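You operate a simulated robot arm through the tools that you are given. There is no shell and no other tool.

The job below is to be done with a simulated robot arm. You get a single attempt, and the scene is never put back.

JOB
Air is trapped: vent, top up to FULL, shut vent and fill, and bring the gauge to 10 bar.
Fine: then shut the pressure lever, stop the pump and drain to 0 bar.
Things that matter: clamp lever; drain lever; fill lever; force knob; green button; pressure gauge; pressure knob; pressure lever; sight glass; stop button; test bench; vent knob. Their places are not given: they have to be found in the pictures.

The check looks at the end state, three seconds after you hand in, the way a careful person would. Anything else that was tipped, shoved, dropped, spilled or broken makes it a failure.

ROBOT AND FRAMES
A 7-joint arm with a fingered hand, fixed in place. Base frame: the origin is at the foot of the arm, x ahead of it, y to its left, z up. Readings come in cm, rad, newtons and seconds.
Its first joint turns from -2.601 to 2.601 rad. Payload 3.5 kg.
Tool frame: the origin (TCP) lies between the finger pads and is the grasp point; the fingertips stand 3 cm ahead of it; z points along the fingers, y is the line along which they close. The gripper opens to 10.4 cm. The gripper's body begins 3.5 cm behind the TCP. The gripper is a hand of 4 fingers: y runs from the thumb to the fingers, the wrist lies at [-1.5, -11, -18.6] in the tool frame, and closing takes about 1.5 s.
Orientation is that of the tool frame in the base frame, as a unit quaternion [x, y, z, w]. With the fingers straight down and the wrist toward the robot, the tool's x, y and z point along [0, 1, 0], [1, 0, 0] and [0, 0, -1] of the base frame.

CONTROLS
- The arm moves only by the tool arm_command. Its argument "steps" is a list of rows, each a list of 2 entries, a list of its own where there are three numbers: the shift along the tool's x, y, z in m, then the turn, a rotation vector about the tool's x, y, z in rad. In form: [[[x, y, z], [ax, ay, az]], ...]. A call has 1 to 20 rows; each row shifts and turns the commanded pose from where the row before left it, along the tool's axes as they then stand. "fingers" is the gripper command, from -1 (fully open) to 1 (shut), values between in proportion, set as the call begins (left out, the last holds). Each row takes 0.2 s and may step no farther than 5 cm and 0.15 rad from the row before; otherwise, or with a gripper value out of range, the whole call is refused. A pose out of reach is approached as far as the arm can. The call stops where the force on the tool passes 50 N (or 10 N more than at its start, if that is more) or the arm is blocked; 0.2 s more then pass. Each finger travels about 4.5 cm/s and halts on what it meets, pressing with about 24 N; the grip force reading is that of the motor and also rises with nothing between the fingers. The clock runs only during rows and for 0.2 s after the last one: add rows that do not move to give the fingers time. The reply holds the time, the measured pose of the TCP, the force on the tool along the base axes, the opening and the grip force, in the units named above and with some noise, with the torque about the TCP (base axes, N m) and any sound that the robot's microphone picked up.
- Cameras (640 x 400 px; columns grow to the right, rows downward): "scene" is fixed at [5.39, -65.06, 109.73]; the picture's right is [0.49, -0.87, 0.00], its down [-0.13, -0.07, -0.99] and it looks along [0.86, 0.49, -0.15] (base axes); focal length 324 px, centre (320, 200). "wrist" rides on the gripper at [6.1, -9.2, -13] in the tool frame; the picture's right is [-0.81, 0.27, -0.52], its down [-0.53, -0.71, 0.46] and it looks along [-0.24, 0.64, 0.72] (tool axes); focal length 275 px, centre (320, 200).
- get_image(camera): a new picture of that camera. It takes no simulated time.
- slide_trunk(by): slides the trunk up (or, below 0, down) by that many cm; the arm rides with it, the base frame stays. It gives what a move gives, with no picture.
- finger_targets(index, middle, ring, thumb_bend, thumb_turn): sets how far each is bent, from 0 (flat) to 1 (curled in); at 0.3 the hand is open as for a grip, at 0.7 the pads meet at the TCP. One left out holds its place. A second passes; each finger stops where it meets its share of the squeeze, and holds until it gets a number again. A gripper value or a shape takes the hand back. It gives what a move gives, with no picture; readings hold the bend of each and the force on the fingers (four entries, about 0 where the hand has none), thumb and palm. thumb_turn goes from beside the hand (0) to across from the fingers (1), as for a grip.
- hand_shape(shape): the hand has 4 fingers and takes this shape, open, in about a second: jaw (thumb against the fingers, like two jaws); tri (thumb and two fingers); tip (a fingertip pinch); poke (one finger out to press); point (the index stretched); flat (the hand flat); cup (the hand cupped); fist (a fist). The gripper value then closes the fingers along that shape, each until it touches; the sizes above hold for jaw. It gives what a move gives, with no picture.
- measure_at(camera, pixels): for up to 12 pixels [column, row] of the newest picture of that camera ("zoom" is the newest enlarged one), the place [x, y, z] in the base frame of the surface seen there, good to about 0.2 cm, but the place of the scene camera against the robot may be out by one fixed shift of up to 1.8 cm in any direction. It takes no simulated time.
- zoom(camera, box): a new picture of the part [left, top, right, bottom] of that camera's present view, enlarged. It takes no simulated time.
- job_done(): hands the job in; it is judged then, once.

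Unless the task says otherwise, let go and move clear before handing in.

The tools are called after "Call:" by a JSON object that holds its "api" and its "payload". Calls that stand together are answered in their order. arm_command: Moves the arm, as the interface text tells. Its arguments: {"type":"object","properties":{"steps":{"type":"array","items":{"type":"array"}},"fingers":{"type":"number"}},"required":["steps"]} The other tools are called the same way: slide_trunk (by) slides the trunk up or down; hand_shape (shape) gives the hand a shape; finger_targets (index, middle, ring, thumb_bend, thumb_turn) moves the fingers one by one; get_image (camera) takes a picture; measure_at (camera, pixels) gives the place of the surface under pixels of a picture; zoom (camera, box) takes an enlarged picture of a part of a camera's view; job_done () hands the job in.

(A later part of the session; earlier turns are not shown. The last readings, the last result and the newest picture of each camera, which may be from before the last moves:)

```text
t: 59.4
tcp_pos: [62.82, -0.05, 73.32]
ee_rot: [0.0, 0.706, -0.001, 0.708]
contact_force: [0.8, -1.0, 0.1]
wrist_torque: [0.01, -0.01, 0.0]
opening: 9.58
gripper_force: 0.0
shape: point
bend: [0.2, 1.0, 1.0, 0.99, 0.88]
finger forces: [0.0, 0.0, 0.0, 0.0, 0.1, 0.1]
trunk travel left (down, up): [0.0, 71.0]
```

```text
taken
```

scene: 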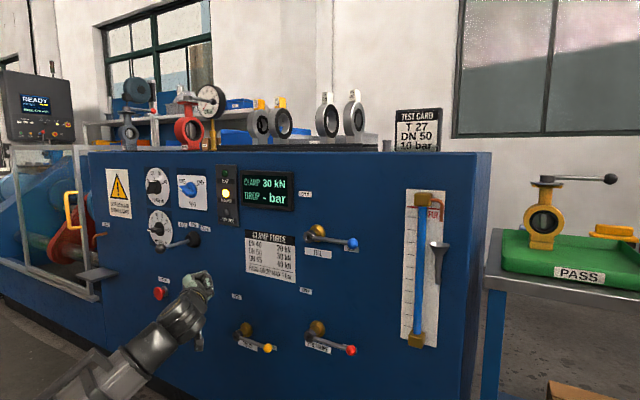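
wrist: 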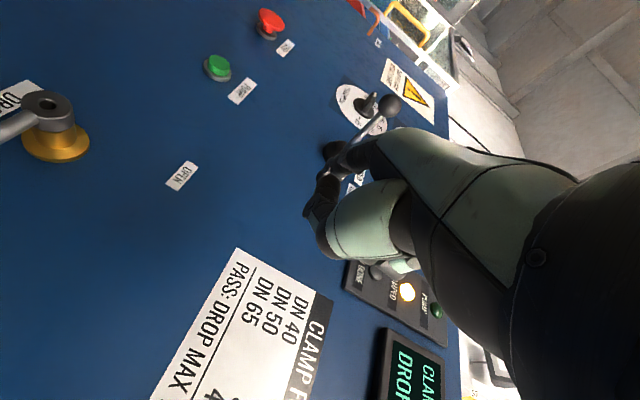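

The wrist view shows the green button at (218,66), red at (270,22), and drain hub at (45,103). I'll measure them here.

Call:
{"api": "measure_at", "payload": {"camera": "wrist", "pixels": [[218, 63], [215, 70], [222, 75], [270, 18], [265, 25], [47, 100], [45, 108], [15, 122], [182, 176], [390, 105]]}}

Call:
{"api": "zoom", "payload": {"camera": "wrist", "box": [180, 0, 300, 100]}}

Call:
{"api": "measure_at", "payload": {"camera": "zoom", "pixels": [[170, 250], [190, 260], [170, 280], [200, 290], [360, 80], [380, 90], [350, 100], [400, 150]]}}

```text
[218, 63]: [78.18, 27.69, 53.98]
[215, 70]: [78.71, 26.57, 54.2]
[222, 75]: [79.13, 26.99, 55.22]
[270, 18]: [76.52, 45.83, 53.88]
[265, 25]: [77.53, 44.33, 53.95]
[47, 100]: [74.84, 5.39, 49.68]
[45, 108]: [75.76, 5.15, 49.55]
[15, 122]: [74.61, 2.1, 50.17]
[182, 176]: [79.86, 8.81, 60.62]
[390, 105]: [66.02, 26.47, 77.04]
```

```text
4.00 times, centred on (240, 50) of wrist
```

zoom: 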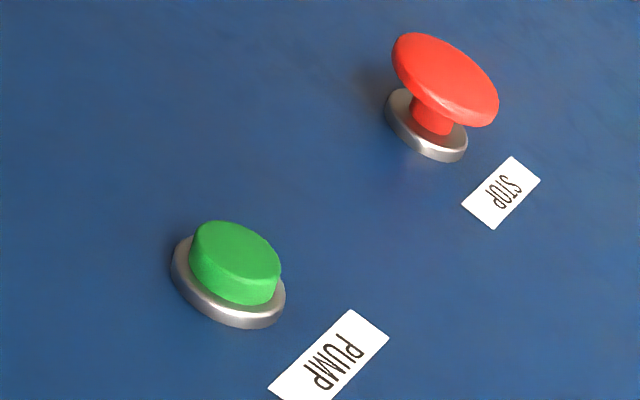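

```text
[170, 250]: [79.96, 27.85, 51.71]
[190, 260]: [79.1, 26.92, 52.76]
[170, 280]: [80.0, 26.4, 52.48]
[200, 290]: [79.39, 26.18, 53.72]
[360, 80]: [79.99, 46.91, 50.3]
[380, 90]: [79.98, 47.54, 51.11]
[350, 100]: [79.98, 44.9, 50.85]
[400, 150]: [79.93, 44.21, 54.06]
```

I'll measure the cap centres in this zoom: green at (237,252), red at (446,80).

Call:
{"api": "measure_at", "payload": {"camera": "zoom", "pixels": [[237, 252], [205, 232], [270, 265], [240, 225], [230, 275], [446, 80], [405, 50], [485, 105], [450, 55], [430, 95]]}}

```text
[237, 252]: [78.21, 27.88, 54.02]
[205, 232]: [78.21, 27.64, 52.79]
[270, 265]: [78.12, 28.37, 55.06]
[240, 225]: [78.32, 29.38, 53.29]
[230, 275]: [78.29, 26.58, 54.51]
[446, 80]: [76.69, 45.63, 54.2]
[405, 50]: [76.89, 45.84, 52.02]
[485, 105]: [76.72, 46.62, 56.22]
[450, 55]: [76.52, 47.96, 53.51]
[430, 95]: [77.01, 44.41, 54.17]
```

Green cap centre is (78.2, 27.95, 54.0). I'll bring the index in front of it, stopping about 1.7 cm short.

Call:
{"api": "arm_command", "payload": {"steps": [[[0.045, 0, 0], [0, 0, 0]], [[0.045, 0, 0], [0, 0, 0]], [[0.045, 0, 0], [0, 0, 0]], [[0.045, 0, 0], [0, 0, 0]], [[0, 0.0425, 0], [0, 0, 0]], [[0, 0.0425, 0], [0, 0, 0]], [[0, 0.0425, 0], [0, 0, 0]], [[0, 0.0425, 0], [0, 0, 0]], [[0, 0.0425, 0], [0, 0, 0]], [[0, 0, 0.04], [0, 0, 0]], [[0, 0, 0.04], [0, 0, 0]], [[0, 0, 0.032], [0, 0, 0]], [[0, 0, 0], [0, 0, 0]]]}}

Call:
{"api": "get_image", "payload": {"camera": "wrist"}}

Call:
{"api": "zoom", "payload": {"camera": "wrist", "box": [240, 110, 400, 210]}}

Call:
{"api": "zoom", "payload": {"camera": "scene", "box": [120, 240, 280, 340]}}

```text
t: 62.1
tcp_pos: [75.27, 20.85, 55.38]
ee_rot: [0.0, 0.707, -0.001, 0.708]
contact_force: [-0.8, -0.2, 0.0]
wrist_torque: [-0.05, -0.01, 0.01]
opening: 9.6
gripper_force: 0.0
shape: point
bend: [0.2, 1.0, 1.0, 0.99, 0.88]
finger forces: [0.1, 0.1, 0.0, 0.0, 0.1, 0.0]
out of reach, approached as far as the arm can: row 5, 6
trunk travel left (down, up): [0.0, 71.0]
```

```text
taken
```

wrist: 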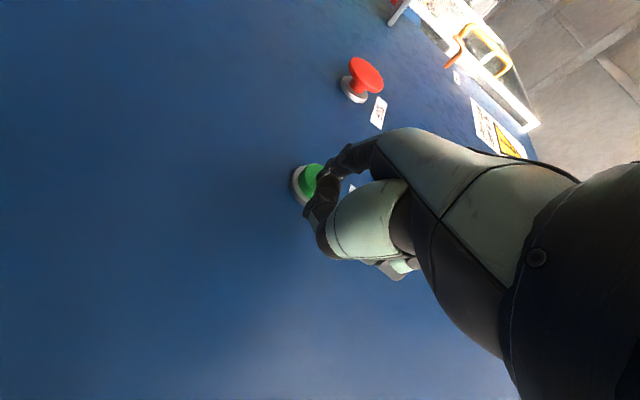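

```text
4.00 times, centred on (320, 160) of wrist
```

zoom: 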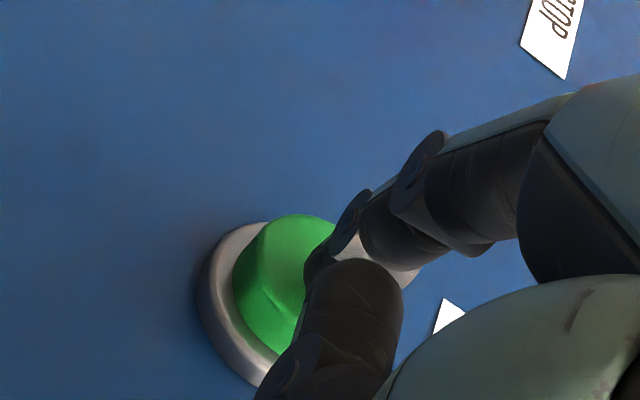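

```text
4.00 times, centred on (200, 290) of scene
```

zoom: 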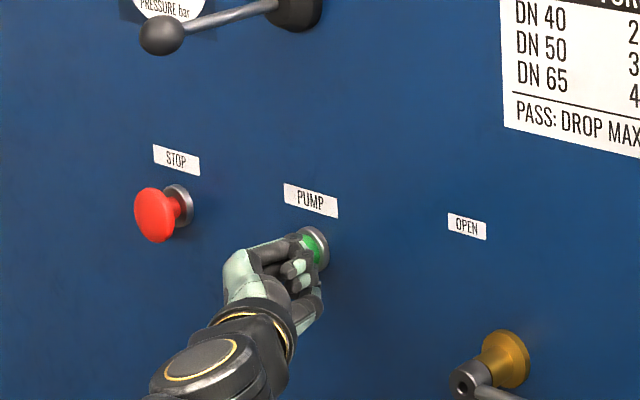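

The tip is about 1 cm in front of the green cap and centred. I'll press forward slowly, hold briefly, and back off.

Call:
{"api": "arm_command", "payload": {"steps": [[[0, 0.002, 0.006], [0, 0, 0]], [[0, 0, 0.005], [0, 0, 0]], [[0, 0, 0.004], [0, 0, 0]]]}}

Call:
{"api": "zoom", "payload": {"camera": "scene", "box": [140, 155, 300, 255]}}

Call:
{"api": "zoom", "payload": {"camera": "wrist", "box": [240, 110, 400, 210]}}

```text
t: 63.0
tcp_pos: [76.61, 21.02, 55.51]
ee_rot: [-0.002, 0.706, 0.0, 0.708]
contact_force: [-20.1, -7.2, -0.2]
wrist_torque: [-0.12, 0.35, 1.29]
opening: 0.0
gripper_force: 0.0
shape: point
bend: [0.18, 1.0, 1.0, 0.99, 0.88]
finger forces: [20.0, 0.0, 0.0, 0.0, 0.0, 0.1]
trunk travel left (down, up): [0.0, 71.0]
heard: click
```

```text
4.00 times, centred on (220, 205) of scene
```

zoom: 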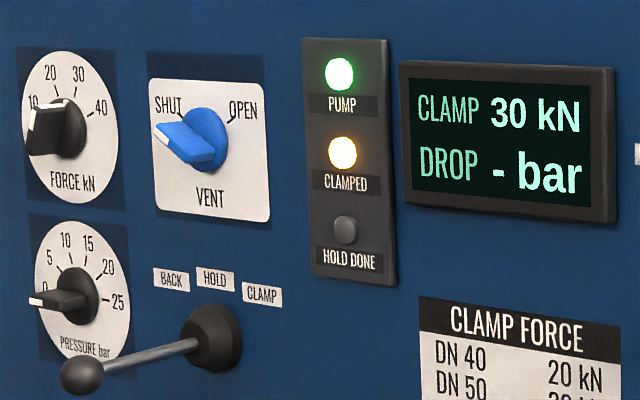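

```text
4.00 times, centred on (320, 160) of wrist
```

zoom: 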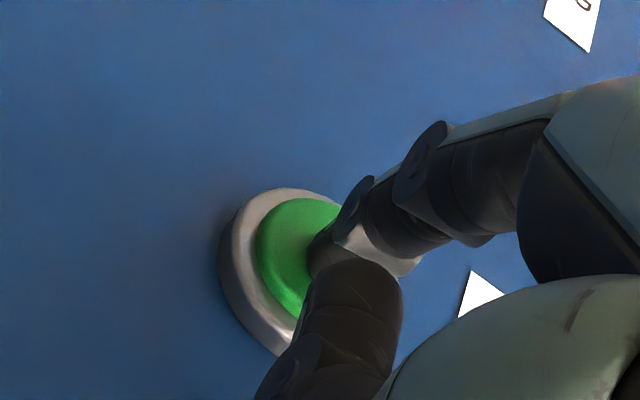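

Click heard and the PUMP lamp is lit. I'll back off, swing right to the pressure lever and roll the hand fingers-up as I did for the fill lever.

Call:
{"api": "arm_command", "payload": {"steps": [[[0, 0, -0.03], [0, 0, 0]], [[0, 0, -0.04], [0, 0, 0]], [[0, 0, -0.03], [0, 0, 0]], [[-0.02, -0.044, 0], [0, 0, 0]], [[0, -0.045, 0], [0, 0, 0]], [[0, -0.045, 0], [0, 0, 0]], [[0, -0.045, 0], [0, 0, 0]], [[0, -0.045, 0], [0, 0, 0]], [[0, -0.045, 0], [0, 0, 0]], [[0, -0.045, 0], [0, 0, 0]], [[0, -0.045, 0], [0, 0, 0]], [[0, -0.045, 0], [0, 0, 0]], [[0, -0.045, 0], [0, 0, 0]], [[0, -0.045, 0], [0, 0, 0]], [[0, 0, 0], [0, 0, 0]]]}}

Call:
{"api": "get_image", "payload": {"camera": "wrist"}}

Call:
{"api": "get_image", "payload": {"camera": "scene"}}

```text
t: 66.2
tcp_pos: [66.58, -28.4, 57.73]
ee_rot: [0.0, 0.707, 0.0, 0.707]
contact_force: [0.0, -0.4, 0.4]
wrist_torque: [-0.04, 0.03, -0.01]
opening: 0.0
gripper_force: 0.0
shape: point
bend: [0.2, 1.0, 1.0, 0.99, 0.88]
finger forces: [0.0, 0.0, 0.1, 0.1, 0.0, 0.1]
trunk travel left (down, up): [0.0, 71.0]
```

```text
taken
```

wrist: 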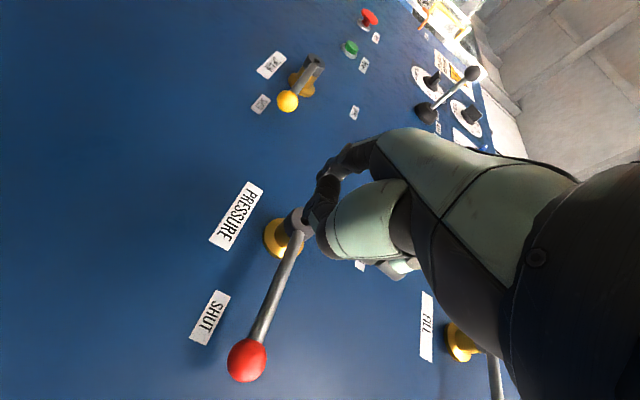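

```text
taken
```

scene: 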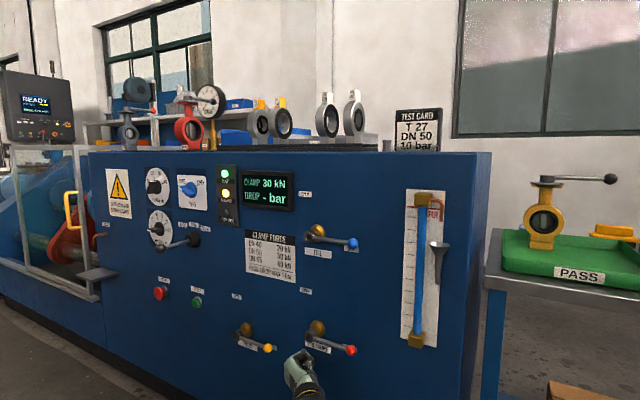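

Both low levers are in the wrist view (red ball (247,360), yellow ball (288,100)). I'll measure them, then roll to fingers-up.

Call:
{"api": "measure_at", "payload": {"camera": "wrist", "pixels": [[247, 360], [240, 365], [272, 300], [285, 265], [300, 215], [293, 225], [236, 216], [210, 318], [288, 99], [303, 78], [315, 62], [308, 68]]}}

Call:
{"api": "arm_command", "payload": {"steps": [[[0, 0, 0], [0, 0, 0.1428]], [[0, 0, 0], [0, 0, 0.1428]], [[0, 0, 0], [0, 0, 0.1428]], [[0, 0, 0], [0, 0, 0.1428]], [[0, 0, 0], [0, 0, 0.1428]], [[0, 0, 0], [0, 0, 0.1428]], [[0, 0, 0], [0, 0, 0.1428]], [[0, 0, 0], [0, 0, 0.1428]], [[0, 0, 0], [0, 0, 0.1428]], [[0, 0, 0], [0, 0, 0.1428]], [[0, 0, 0], [0, 0, 0.1428]], [[0, 0, 0], [0, 0, 0]]]}}

Call:
{"api": "get_image", "payload": {"camera": "scene"}}

Call:
{"api": "get_image", "payload": {"camera": "wrist"}}

```text
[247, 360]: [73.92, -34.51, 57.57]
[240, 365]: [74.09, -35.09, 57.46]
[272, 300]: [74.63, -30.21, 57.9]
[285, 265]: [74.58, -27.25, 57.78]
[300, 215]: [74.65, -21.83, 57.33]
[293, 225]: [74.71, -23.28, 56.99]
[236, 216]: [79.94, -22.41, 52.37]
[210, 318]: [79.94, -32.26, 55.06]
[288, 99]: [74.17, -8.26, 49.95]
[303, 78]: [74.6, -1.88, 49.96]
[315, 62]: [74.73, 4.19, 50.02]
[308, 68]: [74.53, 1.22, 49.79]
```

```text
t: 68.8
tcp_pos: [66.86, -28.28, 57.57]
ee_rot: [0.5, 0.5, 0.5, 0.5]
contact_force: [-0.2, -1.0, 0.1]
wrist_torque: [0.0, -0.02, -0.01]
opening: 0.0
gripper_force: 0.0
shape: point
bend: [0.2, 1.0, 1.0, 0.99, 0.88]
finger forces: [0.0, 0.0, 0.1, 0.0, 0.0, 0.0]
trunk travel left (down, up): [0.0, 71.0]
```

```text
taken
```

scene: 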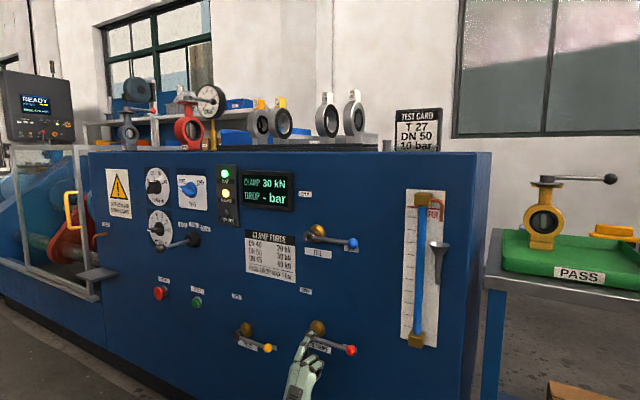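

```text
taken
```

wrist: 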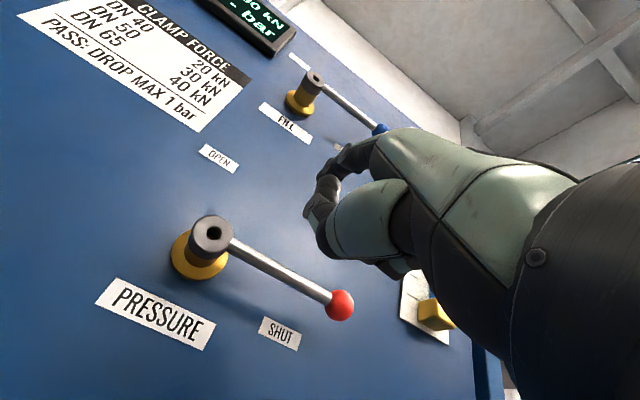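

The pressure lever mirrors the fill lever: axis (Y -21.5, Z 58.3). I'll position the index below its bar and check before inserting.

Call:
{"api": "arm_command", "payload": {"steps": [[[-0.015, -0.0285, 0], [0, 0, 0]], [[-0.015, -0.0285, 0], [0, 0, 0]], [[-0.015, -0.0285, 0], [0, 0, 0]], [[0, 0, 0.03], [0, 0, 0]], [[0, 0, 0], [0, 0, 0]]]}}

Call:
{"api": "zoom", "payload": {"camera": "scene", "box": [260, 300, 420, 400]}}

Call:
{"api": "get_image", "payload": {"camera": "wrist"}}

```text
t: 70.0
tcp_pos: [69.98, -32.96, 48.96]
ee_rot: [0.499, 0.5, 0.5, 0.502]
contact_force: [0.2, -0.5, 0.2]
wrist_torque: [0.0, 0.02, 0.01]
opening: 0.01
gripper_force: 0.0
shape: point
bend: [0.2, 1.0, 1.0, 0.99, 0.88]
finger forces: [0.0, 0.0, 0.0, 0.0, 0.0, 0.0]
trunk travel left (down, up): [0.0, 71.0]
```

```text
4.00 times, centred on (340, 350) of scene
```

zoom: 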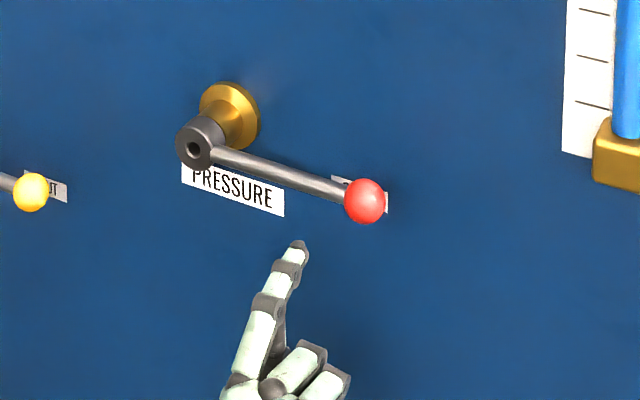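

```text
taken
```

wrist: 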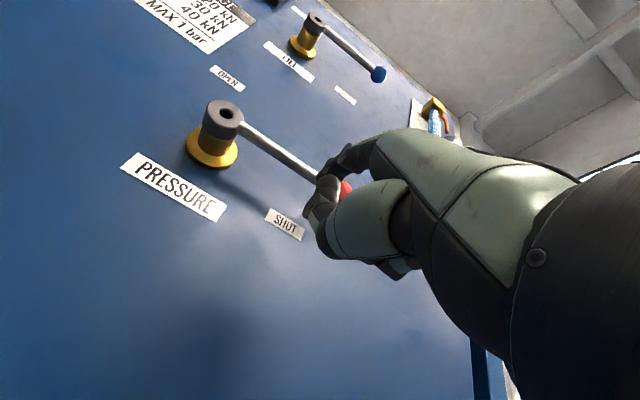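

The geometry matches the fill case. I'll insert 4.4 cm (a bit shallower to spare the thumb) and push the lever up its full arc.

Call:
{"api": "arm_command", "payload": {"steps": [[[0, 0, 0.022], [0, 0, 0]], [[0, 0, 0.022], [0, 0, 0]], [[0.003, 0.0133, 0], [0, 0, 0]], [[-0.0007, 0.01, 0], [0, 0, 0]], [[0.0004, 0.01, 0], [0, 0, 0]], [[0.0014, 0.01, 0], [0, 0, 0]], [[0.0024, 0.0097, 0], [0, 0, 0]], [[0.0034, 0.0094, 0], [0, 0, 0]]]}}

Call:
{"api": "zoom", "payload": {"camera": "scene", "box": [260, 290, 420, 390]}}

Call:
{"api": "zoom", "payload": {"camera": "scene", "box": [176, 75, 240, 115]}}

```text
t: 71.8
tcp_pos: [74.45, -31.72, 55.15]
ee_rot: [0.499, 0.5, 0.5, 0.501]
contact_force: [-0.2, -1.9, -1.9]
wrist_torque: [-0.03, 0.03, -0.04]
opening: 9.62
gripper_force: 0.0
shape: point
bend: [0.21, 1.0, 1.0, 0.99, 0.88]
finger forces: [2.4, 0.1, 0.0, 0.0, 0.1, 0.1]
trunk travel left (down, up): [0.0, 71.0]
```

```text
4.00 times, centred on (340, 340) of scene
```

zoom: 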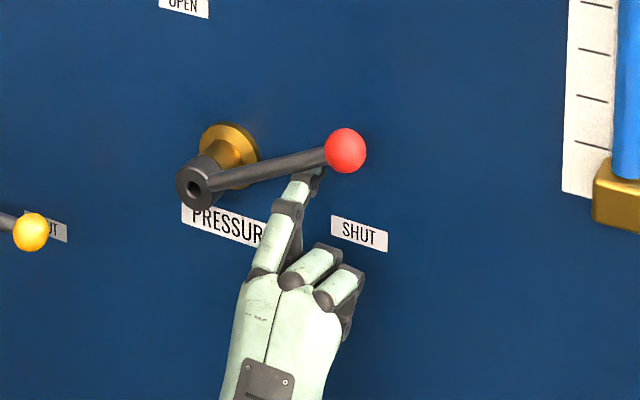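

```text
10.00 times, centred on (208, 95) of scene
```

zoom: 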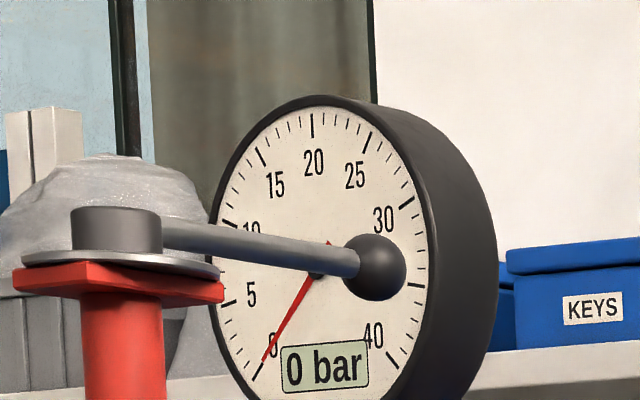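

The lever is ~25° up, gauge still 0 bar as the knob is at 0. I'll continue the arc to upright.

Call:
{"api": "arm_command", "payload": {"steps": [[[0.0044, 0.009, 0], [0, 0, 0]], [[0.0053, 0.0085, 0], [0, 0, 0]], [[0.0062, 0.0079, 0], [0, 0, 0]], [[0.0069, 0.0072, 0], [0, 0, 0]], [[0.0077, 0.0064, 0], [0, 0, 0]], [[0.0083, 0.0056, 0], [0, 0, 0]], [[0.0089, 0.0047, 0], [0, 0, 0]], [[0.0092, 0.0038, 0], [0, 0, 0]], [[0.0097, 0.0027, 0], [0, 0, 0]], [[0.0098, 0.0018, 0], [0, 0, 0]]]}}

Call:
{"api": "zoom", "payload": {"camera": "scene", "box": [240, 270, 400, 370]}}

Call:
{"api": "zoom", "payload": {"camera": "scene", "box": [176, 75, 240, 115]}}

```text
t: 74.0
tcp_pos: [74.23, -24.25, 61.0]
ee_rot: [0.499, 0.5, 0.5, 0.501]
contact_force: [-0.4, -5.1, -0.1]
wrist_torque: [0.31, -0.01, -0.01]
opening: 9.62
gripper_force: 0.0
shape: point
bend: [0.2, 1.0, 1.0, 0.99, 0.88]
finger forces: [5.0, 0.0, 0.0, 0.1, 0.1, 0.1]
trunk travel left (down, up): [0.0, 71.0]
```

```text
4.00 times, centred on (320, 320) of scene
```

zoom: 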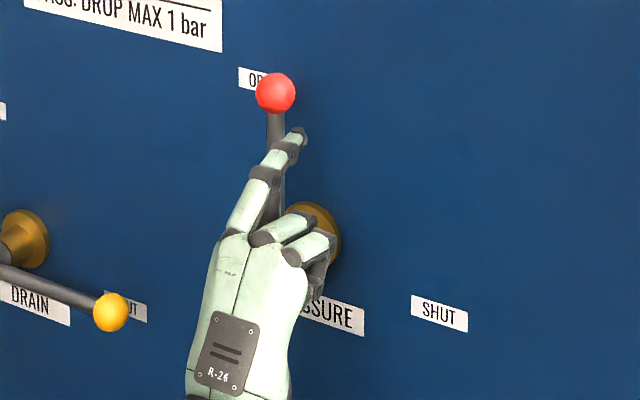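

```text
10.00 times, centred on (208, 95) of scene
```

zoom: 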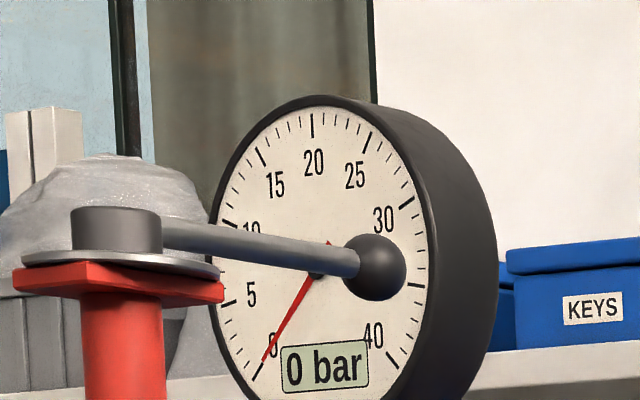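

The pressure lever is upright at its stop (5 N), with the gauge still at 0 bar. I'll nudge it once more, back off, raise the trunk and head for the pressure knob keeping the same roll.

Call:
{"api": "arm_command", "payload": {"steps": [[[0.004, 0, 0], [0, 0, 0]], [[-0.012, 0, 0], [0, 0, 0]], [[0, 0, -0.04], [0, 0, 0]], [[0, 0, -0.04], [0, 0, 0]], [[0, 0, -0.03], [0, 0, 0]], [[0, 0, 0], [0, 0, 0]]]}}

Call:
{"api": "slide_trunk", "payload": {"by": 25}}

Call:
{"api": "get_image", "payload": {"camera": "scene"}}

Call:
{"api": "zoom", "payload": {"camera": "scene", "box": [260, 280, 420, 380]}}

```text
t: 75.3
tcp_pos: [63.26, -24.89, 60.91]
ee_rot: [0.499, 0.5, 0.5, 0.501]
contact_force: [0.4, 0.2, -0.8]
wrist_torque: [-0.03, -0.02, -0.01]
opening: 9.61
gripper_force: 0.1
shape: point
bend: [0.2, 1.0, 1.0, 0.99, 0.88]
finger forces: [0.0, 0.0, 0.0, 0.0, 0.1, 0.1]
trunk travel left (down, up): [0.0, 71.0]
```

```text
t: 77.9
tcp_pos: [63.23, -24.82, 85.81]
ee_rot: [0.499, 0.5, 0.5, 0.501]
contact_force: [0.8, 0.9, 0.2]
wrist_torque: [0.0, 0.02, -0.01]
opening: 9.59
gripper_force: 0.1
shape: point
bend: [0.2, 1.0, 1.0, 0.99, 0.88]
finger forces: [0.0, 0.1, 0.1, 0.1, 0.0, 0.0]
trunk travel left (down, up): [-25.0, 46.0]
```

```text
taken
```

scene: 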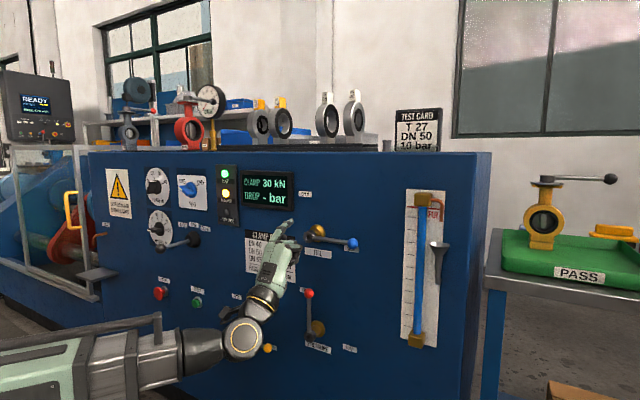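

```text
4.00 times, centred on (340, 330) of scene
```

zoom: 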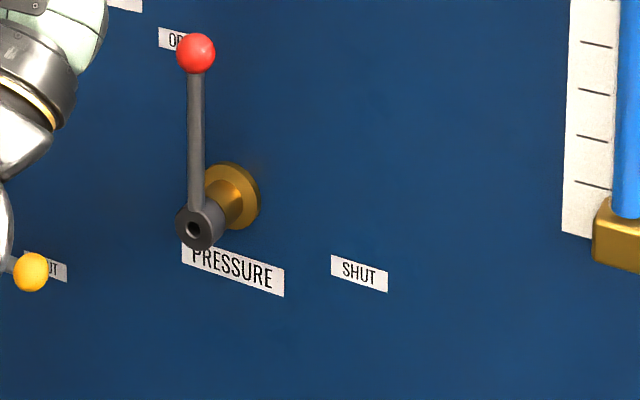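

The pressure lever is upright at OPEN. I'll sweep left at x=63, z=86, above and in front of the clamp lever, to look at the pressure knob.

Call:
{"api": "arm_command", "payload": {"steps": [[[0.044, 0, 0], [0, 0, 0]], [[0.044, 0, 0], [0, 0, 0]], [[0.044, 0, 0], [0, 0, 0]], [[0.044, 0, 0], [0, 0, 0]], [[0.044, 0, 0], [0, 0, 0]], [[0.044, 0, 0], [0, 0, 0]], [[0.044, 0, 0], [0, 0, 0]], [[0.044, 0, 0], [0, 0, 0]], [[0.044, 0, 0], [0, 0, 0]], [[0.044, 0, 0], [0, 0, 0]], [[0.044, 0, 0], [0, 0, 0]], [[0.044, 0, 0], [0, 0, 0]], [[0.044, 0, 0], [0, 0, 0]], [[0.044, 0, 0], [0, 0, 0]], [[0, 0, 0], [0, 0, 0]]]}}

Call:
{"api": "get_image", "payload": {"camera": "wrist"}}

Call:
{"api": "get_image", "payload": {"camera": "scene"}}

```text
t: 81.1
tcp_pos: [63.87, -4.69, 88.02]
ee_rot: [0.491, 0.513, 0.498, 0.497]
contact_force: [-1.0, -0.7, -0.5]
wrist_torque: [-0.01, 0.0, -0.03]
opening: 9.59
gripper_force: 0.0
shape: point
bend: [0.2, 1.0, 1.0, 0.99, 0.88]
finger forces: [0.0, 0.1, 0.1, 0.0, 0.1, 0.0]
out of reach, approached as far as the arm can: row 5, 6, 7, 8, 9, 10, 11, 12, 13, 14
trunk travel left (down, up): [-25.0, 46.0]
```

```text
taken
```

wrist: 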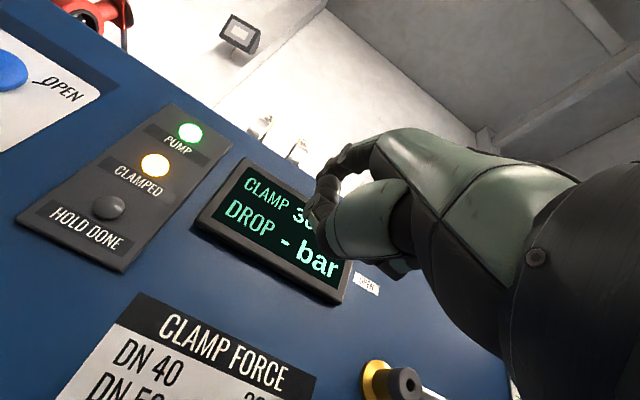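

```text
taken
```

scene: 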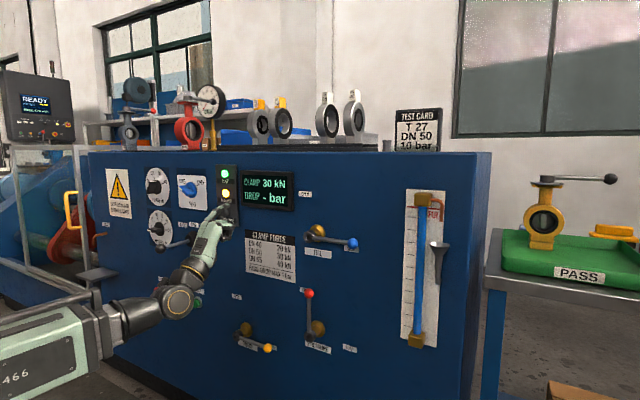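

Near y≈0 the arm folds too tightly at x=63, so it stalled at y=-4.7 with a slight tilt. I'll move forward to x≈69 (still clear of everything at this height), square up, and continue left.

Call:
{"api": "arm_command", "payload": {"steps": [[[0, 0.01, 0.03], [0, 0, 0]], [[0, 0.01, 0.03], [-0.0086, -0.023, 0.022]], [[0.03, 0, 0], [0, 0, 0]], [[0.04, 0, 0], [0, 0, 0]], [[0.04, 0, 0], [0, 0, 0]], [[0.04, 0, 0], [0, 0, 0]], [[0.04, 0, 0], [0, 0, 0]], [[0, 0, 0], [0, 0, 0]]]}}

Call:
{"api": "get_image", "payload": {"camera": "wrist"}}

Call:
{"api": "get_image", "payload": {"camera": "scene"}}

```text
t: 82.9
tcp_pos: [67.73, -6.12, 93.81]
ee_rot: [0.5, 0.501, 0.501, 0.499]
contact_force: [0.0, -0.5, 0.1]
wrist_torque: [-0.03, -0.01, 0.0]
opening: 9.62
gripper_force: 0.2
shape: point
bend: [0.2, 1.0, 1.0, 0.99, 0.88]
finger forces: [0.1, 0.0, 0.0, 0.0, 0.0, 0.1]
out of reach, approached as far as the arm can: row 1, 2, 3, 4, 5, 6, 7
trunk travel left (down, up): [-25.0, 46.0]
```

```text
taken
```

wrist: 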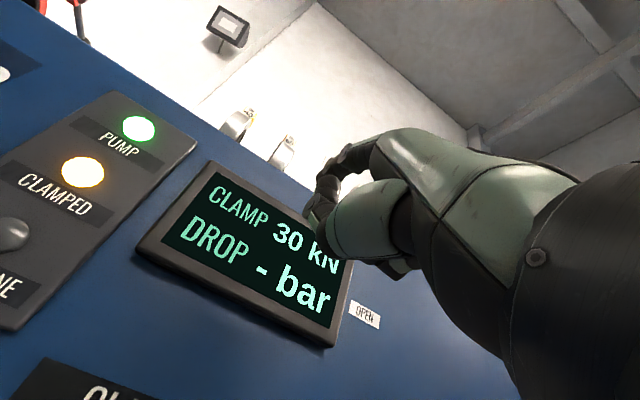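

```text
taken
```

scene: 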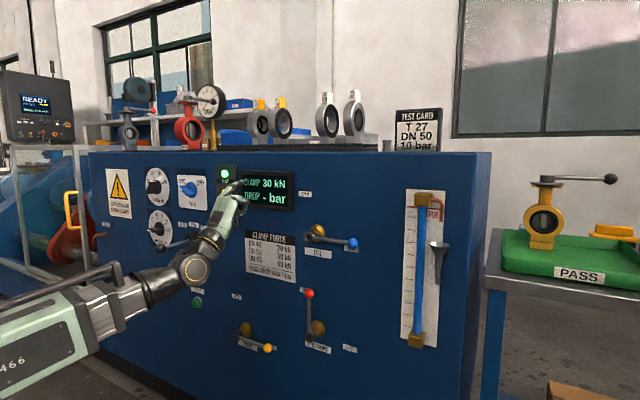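

Roll-0 seems to hit a joint limit for y>-5, so I'll go back right a little, roll -90° (which worked for the vent), and then travel left.

Call:
{"api": "arm_command", "payload": {"steps": [[[-0.045, 0, 0], [0, 0, 0]], [[-0.045, 0, 0], [0, 0, 0]], [[-0.03, 0, -0.02], [0, 0, 0]], [[0, 0, 0], [0, 0, -0.1428]], [[0, 0, 0], [0, 0, -0.1428]], [[0, 0, 0], [0, 0, -0.1428]], [[0, 0, 0], [0, 0, -0.1428]], [[0, 0, 0], [0, 0, -0.1428]], [[0, 0, 0], [0, 0, -0.1428]], [[0, 0, 0], [0, 0, -0.1428]], [[0, 0, 0], [0, 0, -0.1428]], [[0, 0, 0], [0, 0, -0.1428]], [[0, 0, 0], [0, 0, -0.1428]], [[0, 0, 0], [0, 0, -0.1428]], [[0, 0, 0], [0, 0, 0]]]}}

Call:
{"api": "zoom", "payload": {"camera": "scene", "box": [130, 205, 210, 255]}}

```text
t: 86.1
tcp_pos: [65.71, -18.17, 93.77]
ee_rot: [0.015, 0.703, -0.001, 0.711]
contact_force: [0.2, -0.2, -0.2]
wrist_torque: [0.02, 0.01, 0.01]
opening: 9.59
gripper_force: 0.0
shape: point
bend: [0.2, 1.0, 1.0, 0.99, 0.88]
finger forces: [0.0, 0.0, 0.0, 0.1, 0.0, 0.1]
trunk travel left (down, up): [-25.0, 46.0]
```

```text
8.00 times, centred on (170, 230) of scene
```

zoom: 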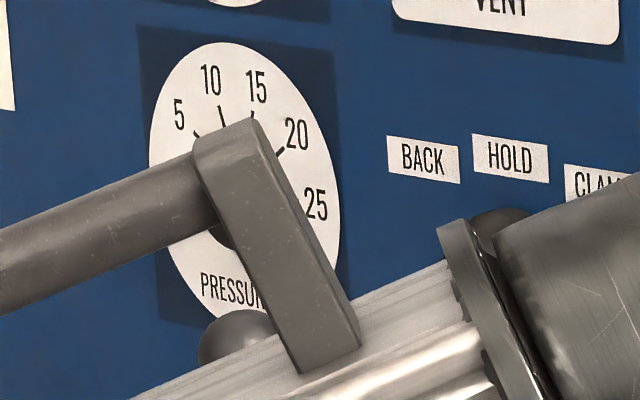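

I'll trim the small tilt and travel left at z≈94 to in front of the force/pressure knobs.

Call:
{"api": "arm_command", "payload": {"steps": [[[0, 0.0432, 0], [-0.0227, 0.0112, -0.02]], [[0, 0.0432, 0], [0, 0, 0]], [[0, 0.0432, 0], [0, 0, 0]], [[0, 0.0432, 0], [0, 0, 0]], [[0, 0.0432, 0], [0, 0, 0]], [[0, 0.0432, 0], [0, 0, 0]], [[0, 0.0432, 0], [0, 0, 0]], [[0, 0.0432, 0], [0, 0, 0]], [[0, 0.0432, 0], [0, 0, 0]], [[0, 0.0432, 0], [0, 0, 0]], [[0, 0.0432, 0], [0, 0, 0]], [[0, 0.0432, 0], [0, 0, 0]], [[0, 0.0432, 0], [0, 0, 0]], [[0, 0.0432, 0], [0, 0, 0]], [[0, 0, 0], [0, 0, 0]]]}}

Call:
{"api": "get_image", "payload": {"camera": "wrist"}}

Call:
{"api": "get_image", "payload": {"camera": "scene"}}

```text
t: 89.3
tcp_pos: [65.92, 42.6, 94.04]
ee_rot: [0.0, 0.707, 0.0, 0.707]
contact_force: [0.8, 0.6, 0.0]
wrist_torque: [0.02, -0.01, -0.03]
opening: 9.59
gripper_force: 0.1
shape: point
bend: [0.2, 1.0, 1.0, 0.99, 0.88]
finger forces: [0.0, 0.1, 0.0, 0.0, 0.0, 0.0]
trunk travel left (down, up): [-25.0, 46.0]
```

```text
taken
```

wrist: 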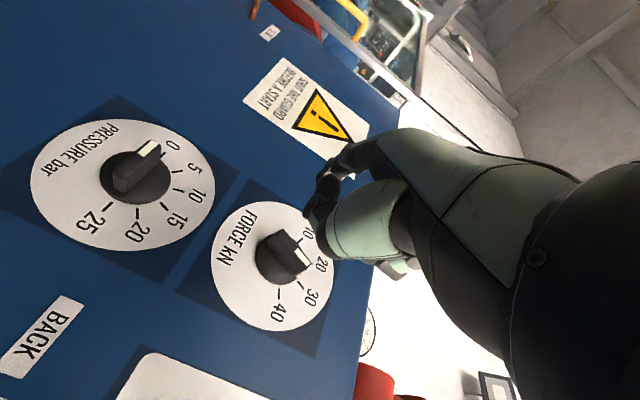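

```text
taken
```

scene: 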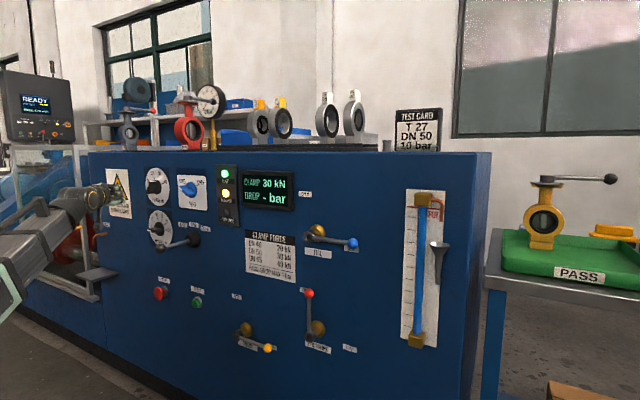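

The pressure knob is at wrist (135,172), pointer at 0. I'll zoom and measure its bar, disc and dial.

Call:
{"api": "zoom", "payload": {"camera": "wrist", "box": [25, 105, 225, 255]}}

Call:
{"api": "measure_at", "payload": {"camera": "zoom", "pixels": [[370, 140], [385, 120], [350, 155], [300, 200], [285, 190], [240, 200], [440, 200], [330, 300], [250, 250], [430, 130], [60, 250], [580, 300]]}}

```text
2.67 times, centred on (125, 180) of wrist
```

zoom: 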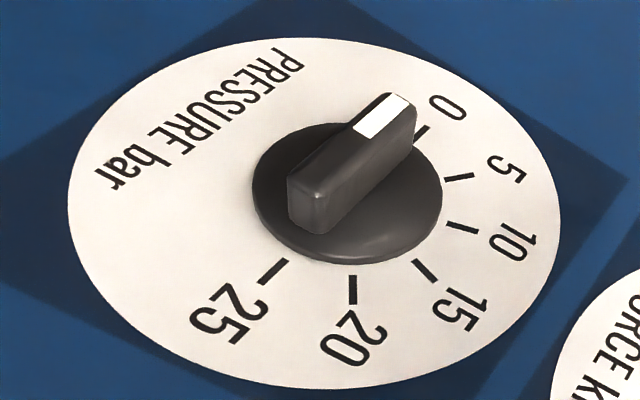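

```text
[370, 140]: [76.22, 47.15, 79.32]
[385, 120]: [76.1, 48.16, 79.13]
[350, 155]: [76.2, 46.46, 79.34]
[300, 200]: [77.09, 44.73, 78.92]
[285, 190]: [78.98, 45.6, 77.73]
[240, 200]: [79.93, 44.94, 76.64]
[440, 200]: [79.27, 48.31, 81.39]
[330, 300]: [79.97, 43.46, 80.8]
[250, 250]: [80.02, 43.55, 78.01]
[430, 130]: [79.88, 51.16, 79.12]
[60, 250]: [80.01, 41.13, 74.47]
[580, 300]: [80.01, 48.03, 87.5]
```

I'll measure the tick marks and dial edge to get the knob's centre and the angle of each bar value.

Call:
{"api": "measure_at", "payload": {"camera": "zoom", "pixels": [[420, 132], [457, 178], [462, 228], [425, 270], [352, 290], [274, 271], [72, 205], [556, 210], [290, 42], [330, 384], [395, 100], [318, 225]]}}

```text
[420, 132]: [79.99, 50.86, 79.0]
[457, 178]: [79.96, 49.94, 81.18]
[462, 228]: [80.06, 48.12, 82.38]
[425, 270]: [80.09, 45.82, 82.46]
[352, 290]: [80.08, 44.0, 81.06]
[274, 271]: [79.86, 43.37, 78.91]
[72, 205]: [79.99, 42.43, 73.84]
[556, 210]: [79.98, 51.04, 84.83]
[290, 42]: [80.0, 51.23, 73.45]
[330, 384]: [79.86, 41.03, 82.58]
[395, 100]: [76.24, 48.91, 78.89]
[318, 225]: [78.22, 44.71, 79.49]
```

Ticks fit a centre at (Y 47.1, Z 79.0) with 7.2° per bar, so 10 bar is 72° clockwise. I'll lower the finger to under the bar's left end and advance partway.

Call:
{"api": "arm_command", "payload": {"steps": [[[0.04, 0, 0], [0, 0, 0]], [[0.04, -0.0035, 0], [0, 0, 0]], [[0.04, 0, 0], [0, 0, 0]], [[0.038, 0, 0], [0, 0, 0]], [[0, 0, 0.035], [0, 0, 0]], [[0, 0, 0.03], [0, 0, 0]], [[0, 0, 0], [0, 0, 0]]]}}

Call:
{"api": "get_image", "payload": {"camera": "wrist"}}

Call:
{"api": "zoom", "payload": {"camera": "wrist", "box": [240, 120, 400, 220]}}

Call:
{"api": "get_image", "payload": {"camera": "scene"}}

```text
t: 90.9
tcp_pos: [72.43, 42.16, 77.78]
ee_rot: [0.0, 0.707, 0.0, 0.707]
contact_force: [0.2, -0.2, 0.3]
wrist_torque: [-0.01, 0.02, -0.01]
opening: 9.59
gripper_force: 0.0
shape: point
bend: [0.2, 1.0, 1.0, 0.99, 0.88]
finger forces: [0.0, 0.0, 0.1, 0.1, 0.0, 0.0]
trunk travel left (down, up): [-25.0, 46.0]
```

```text
taken
```

wrist: 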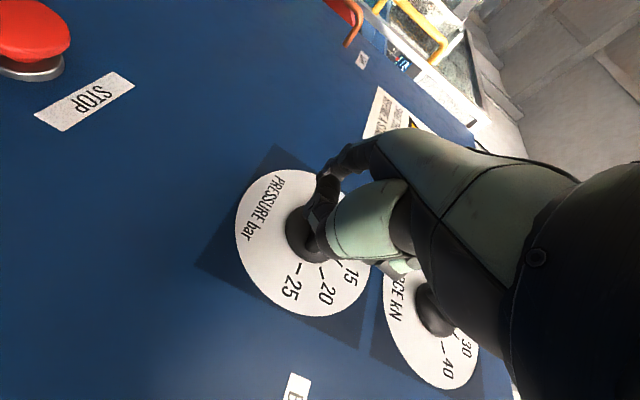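

```text
4.00 times, centred on (320, 170) of wrist
```

zoom: 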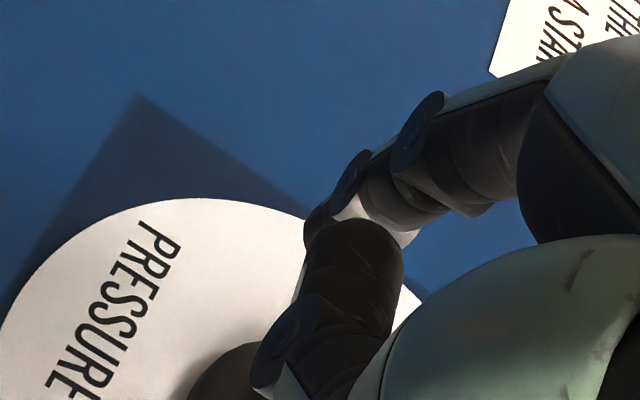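

```text
taken
```

scene: 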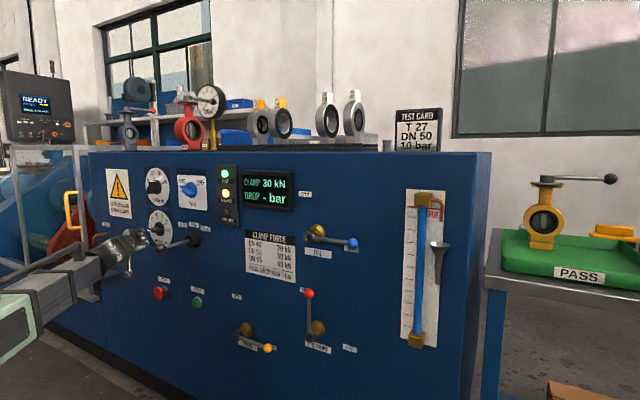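

The finger is lined up below the bar and the gauge remains visible at scene (210,100). I'll insert 3.4 cm, then start raising in small steps.

Call:
{"api": "arm_command", "payload": {"steps": [[[0, 0, 0.017], [0, 0, 0]], [[0, 0, 0.017], [0, 0, 0]], [[0, 0, 0], [0, 0, 0]]]}}

Call:
{"api": "zoom", "payload": {"camera": "wrist", "box": [240, 120, 400, 220]}}

Call:
{"api": "zoom", "payload": {"camera": "scene", "box": [110, 200, 206, 260]}}

```text
t: 91.7
tcp_pos: [75.93, 42.14, 78.13]
ee_rot: [0.0, 0.707, 0.0, 0.707]
contact_force: [-0.1, 0.7, -0.7]
wrist_torque: [0.03, -0.03, 0.03]
opening: 9.61
gripper_force: 0.1
shape: point
bend: [0.2, 1.0, 1.0, 0.99, 0.88]
finger forces: [0.0, 0.0, 0.0, 0.1, 0.0, 0.0]
trunk travel left (down, up): [-25.0, 46.0]
```

```text
4.00 times, centred on (320, 170) of wrist
```

zoom: 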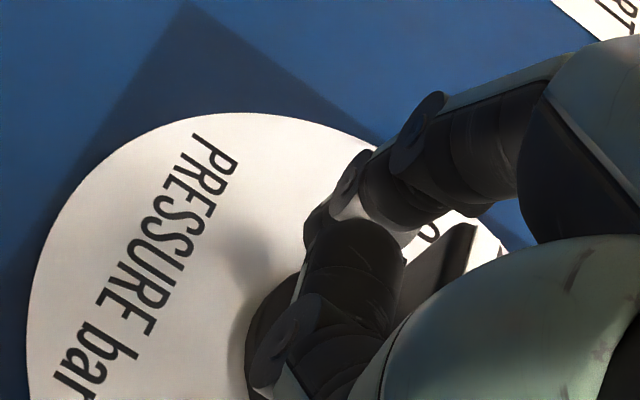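

```text
6.67 times, centred on (158, 230) of scene
```

zoom: 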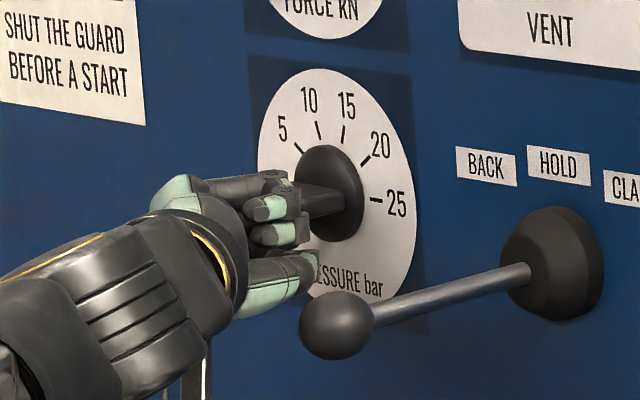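

Clear on all sides. I'll raise the finger to the bar and push the first ~25° of arc, then read the gauge.

Call:
{"api": "arm_command", "payload": {"steps": [[[-0.0046, -0.001, 0], [0, 0, 0]], [[-0.0046, -0.001, 0], [0, 0, 0]], [[-0.0023, 0.0016, 0], [0, 0, 0]], [[-0.0025, 0.0013, 0], [0, 0, 0]], [[-0.0026, 0.0009, 0], [0, 0, 0]]]}}

Call:
{"api": "zoom", "payload": {"camera": "wrist", "box": [240, 120, 400, 220]}}

Call:
{"api": "zoom", "payload": {"camera": "scene", "box": [176, 75, 240, 115]}}

Call:
{"api": "zoom", "payload": {"camera": "scene", "box": [110, 200, 206, 260]}}

```text
t: 92.9
tcp_pos: [75.75, 42.27, 79.56]
ee_rot: [0.0, 0.707, -0.001, 0.707]
contact_force: [-0.1, 0.2, -2.3]
wrist_torque: [-0.12, 0.02, 0.03]
opening: 0.0
gripper_force: 0.1
shape: point
bend: [0.19, 1.0, 1.0, 0.99, 0.88]
finger forces: [2.0, 0.1, 0.1, 0.0, 0.0, 0.1]
trunk travel left (down, up): [-25.0, 46.0]
```

```text
4.00 times, centred on (320, 170) of wrist
```

zoom: 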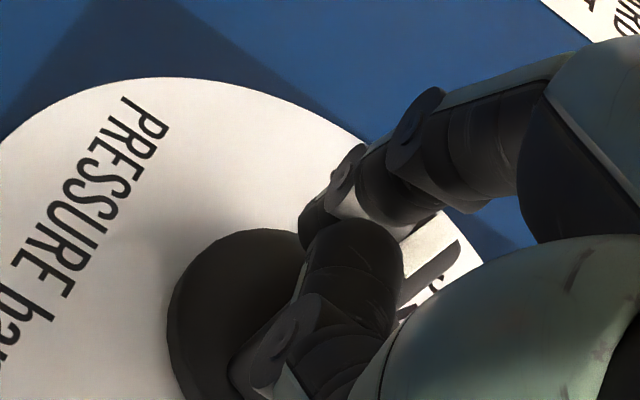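

```text
10.00 times, centred on (208, 95) of scene
```

zoom: 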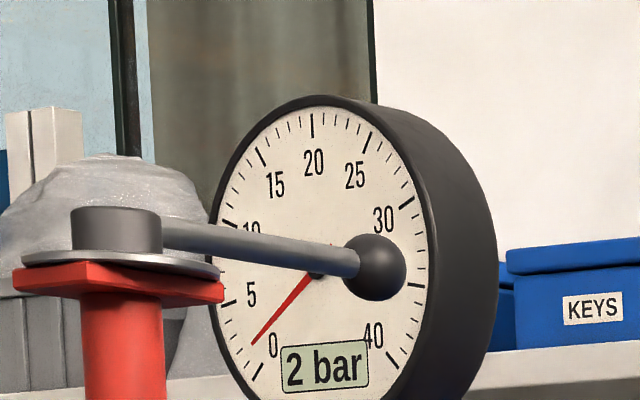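

```text
6.67 times, centred on (158, 230) of scene
```

zoom: 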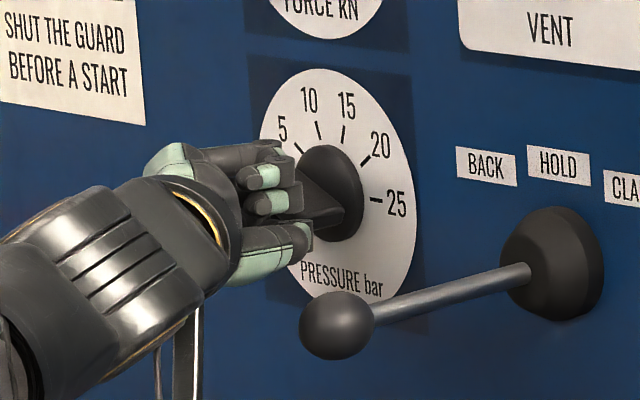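

The gauge has started rising: 2 bar. I'll hold still a moment to see whether it lags.

Call:
{"api": "arm_command", "payload": {"steps": [[[0, 0, 0], [0, 0, 0]], [[0, 0, 0], [0, 0, 0]], [[0, 0, 0], [0, 0, 0]], [[0, 0, 0], [0, 0, 0]]]}}

Call:
{"api": "zoom", "payload": {"camera": "scene", "box": [176, 75, 240, 115]}}

```text
t: 93.9
tcp_pos: [75.72, 42.18, 79.6]
ee_rot: [0.0, 0.707, 0.0, 0.707]
contact_force: [0.2, 0.2, 0.1]
wrist_torque: [-0.02, 0.01, 0.06]
opening: 0.0
gripper_force: 0.2
shape: point
bend: [0.19, 1.0, 1.0, 0.99, 0.88]
finger forces: [0.7, 0.0, 0.0, 0.0, 0.0, 0.0]
trunk travel left (down, up): [-25.0, 46.0]
```

```text
10.00 times, centred on (208, 95) of scene
```

zoom: 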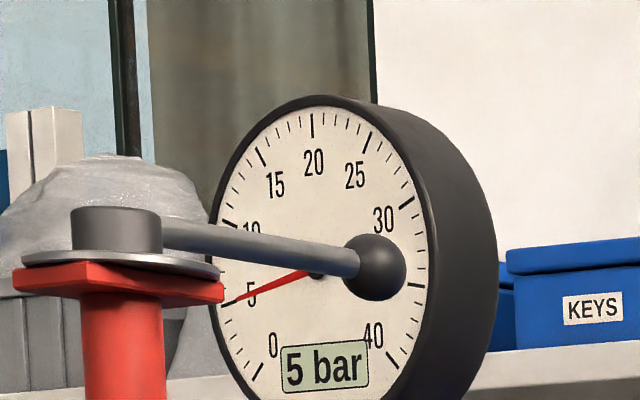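

It climbed to 5 bar while I held, so there is a lag. I'll wait more before pushing further.

Call:
{"api": "arm_command", "payload": {"steps": [[[0, 0, 0], [0, 0, 0]], [[0, 0, 0], [0, 0, 0]], [[0, 0, 0], [0, 0, 0]], [[0, 0, 0], [0, 0, 0]], [[0, 0, 0], [0, 0, 0]], [[0, 0, 0], [0, 0, 0]], [[0, 0, 0], [0, 0, 0]], [[0, 0, 0], [0, 0, 0]]]}}

Call:
{"api": "zoom", "payload": {"camera": "scene", "box": [176, 75, 240, 115]}}

Call:
{"api": "zoom", "payload": {"camera": "scene", "box": [110, 200, 206, 260]}}

```text
t: 95.7
tcp_pos: [75.82, 42.19, 79.66]
ee_rot: [0.0, 0.707, 0.0, 0.707]
contact_force: [-0.1, -0.3, -1.2]
wrist_torque: [-0.04, 0.02, 0.02]
opening: 0.0
gripper_force: 0.1
shape: point
bend: [0.19, 1.0, 1.0, 0.99, 0.88]
finger forces: [0.7, 0.0, 0.0, 0.1, 0.0, 0.0]
trunk travel left (down, up): [-25.0, 46.0]
```

```text
10.00 times, centred on (208, 95) of scene
```

zoom: 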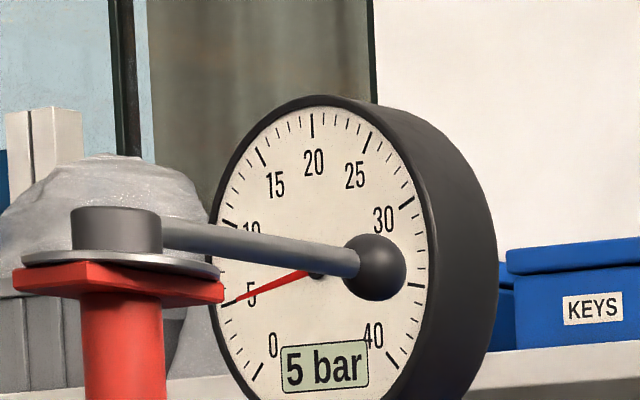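

```text
6.67 times, centred on (158, 230) of scene
```

zoom: 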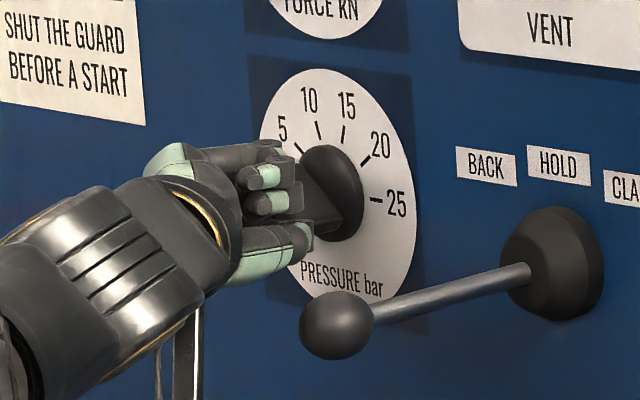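

Steady at 5 bar with the bar at the 5 mark (36°). I'll push about 18° more and wait to read.

Call:
{"api": "arm_command", "payload": {"steps": [[[-0.002, 0.0004, 0], [0, 0, 0]], [[-0.002, 0.0004, 0], [0, 0, 0]], [[-0.002, 0.0004, 0], [0, 0, 0]], [[0, 0, 0], [0, 0, 0]], [[0, 0, 0], [0, 0, 0]], [[0, 0, 0], [0, 0, 0]], [[0, 0, 0], [0, 0, 0]], [[0, 0, 0], [0, 0, 0]], [[0, 0, 0], [0, 0, 0]], [[0, 0, 0], [0, 0, 0]]]}}

Call:
{"api": "zoom", "payload": {"camera": "scene", "box": [176, 75, 240, 115]}}

Call:
{"api": "zoom", "payload": {"camera": "wrist", "box": [200, 120, 400, 260]}}

```text
t: 97.9
tcp_pos: [75.66, 42.35, 80.26]
ee_rot: [0.001, 0.707, 0.0, 0.707]
contact_force: [-0.8, 0.3, -4.2]
wrist_torque: [-0.28, 0.02, 0.07]
opening: 0.0
gripper_force: 0.0
shape: point
bend: [0.19, 1.0, 1.0, 0.99, 0.88]
finger forces: [3.8, 0.0, 0.0, 0.0, 0.0, 0.0]
trunk travel left (down, up): [-25.0, 46.0]
```

```text
10.00 times, centred on (208, 95) of scene
```

zoom: 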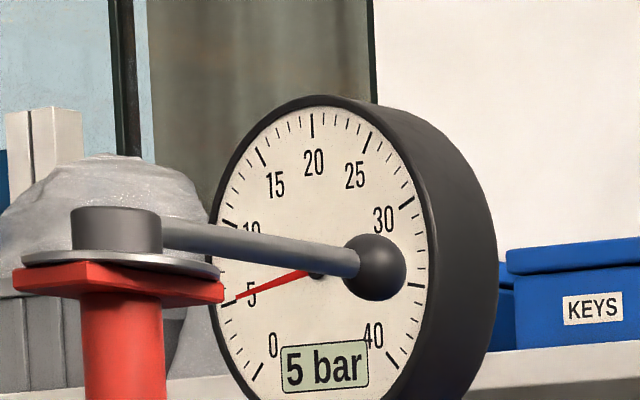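

```text
2.86 times, centred on (300, 190) of wrist
```

zoom: 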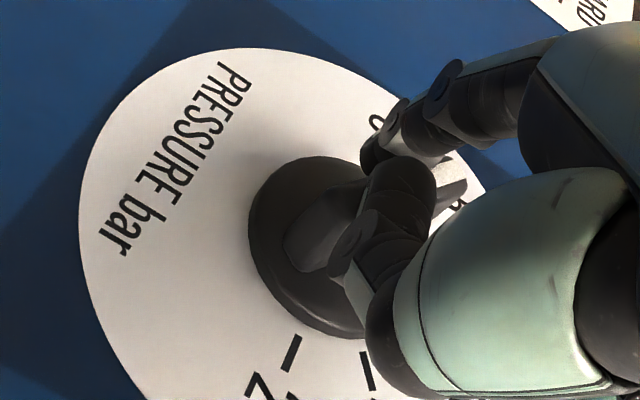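

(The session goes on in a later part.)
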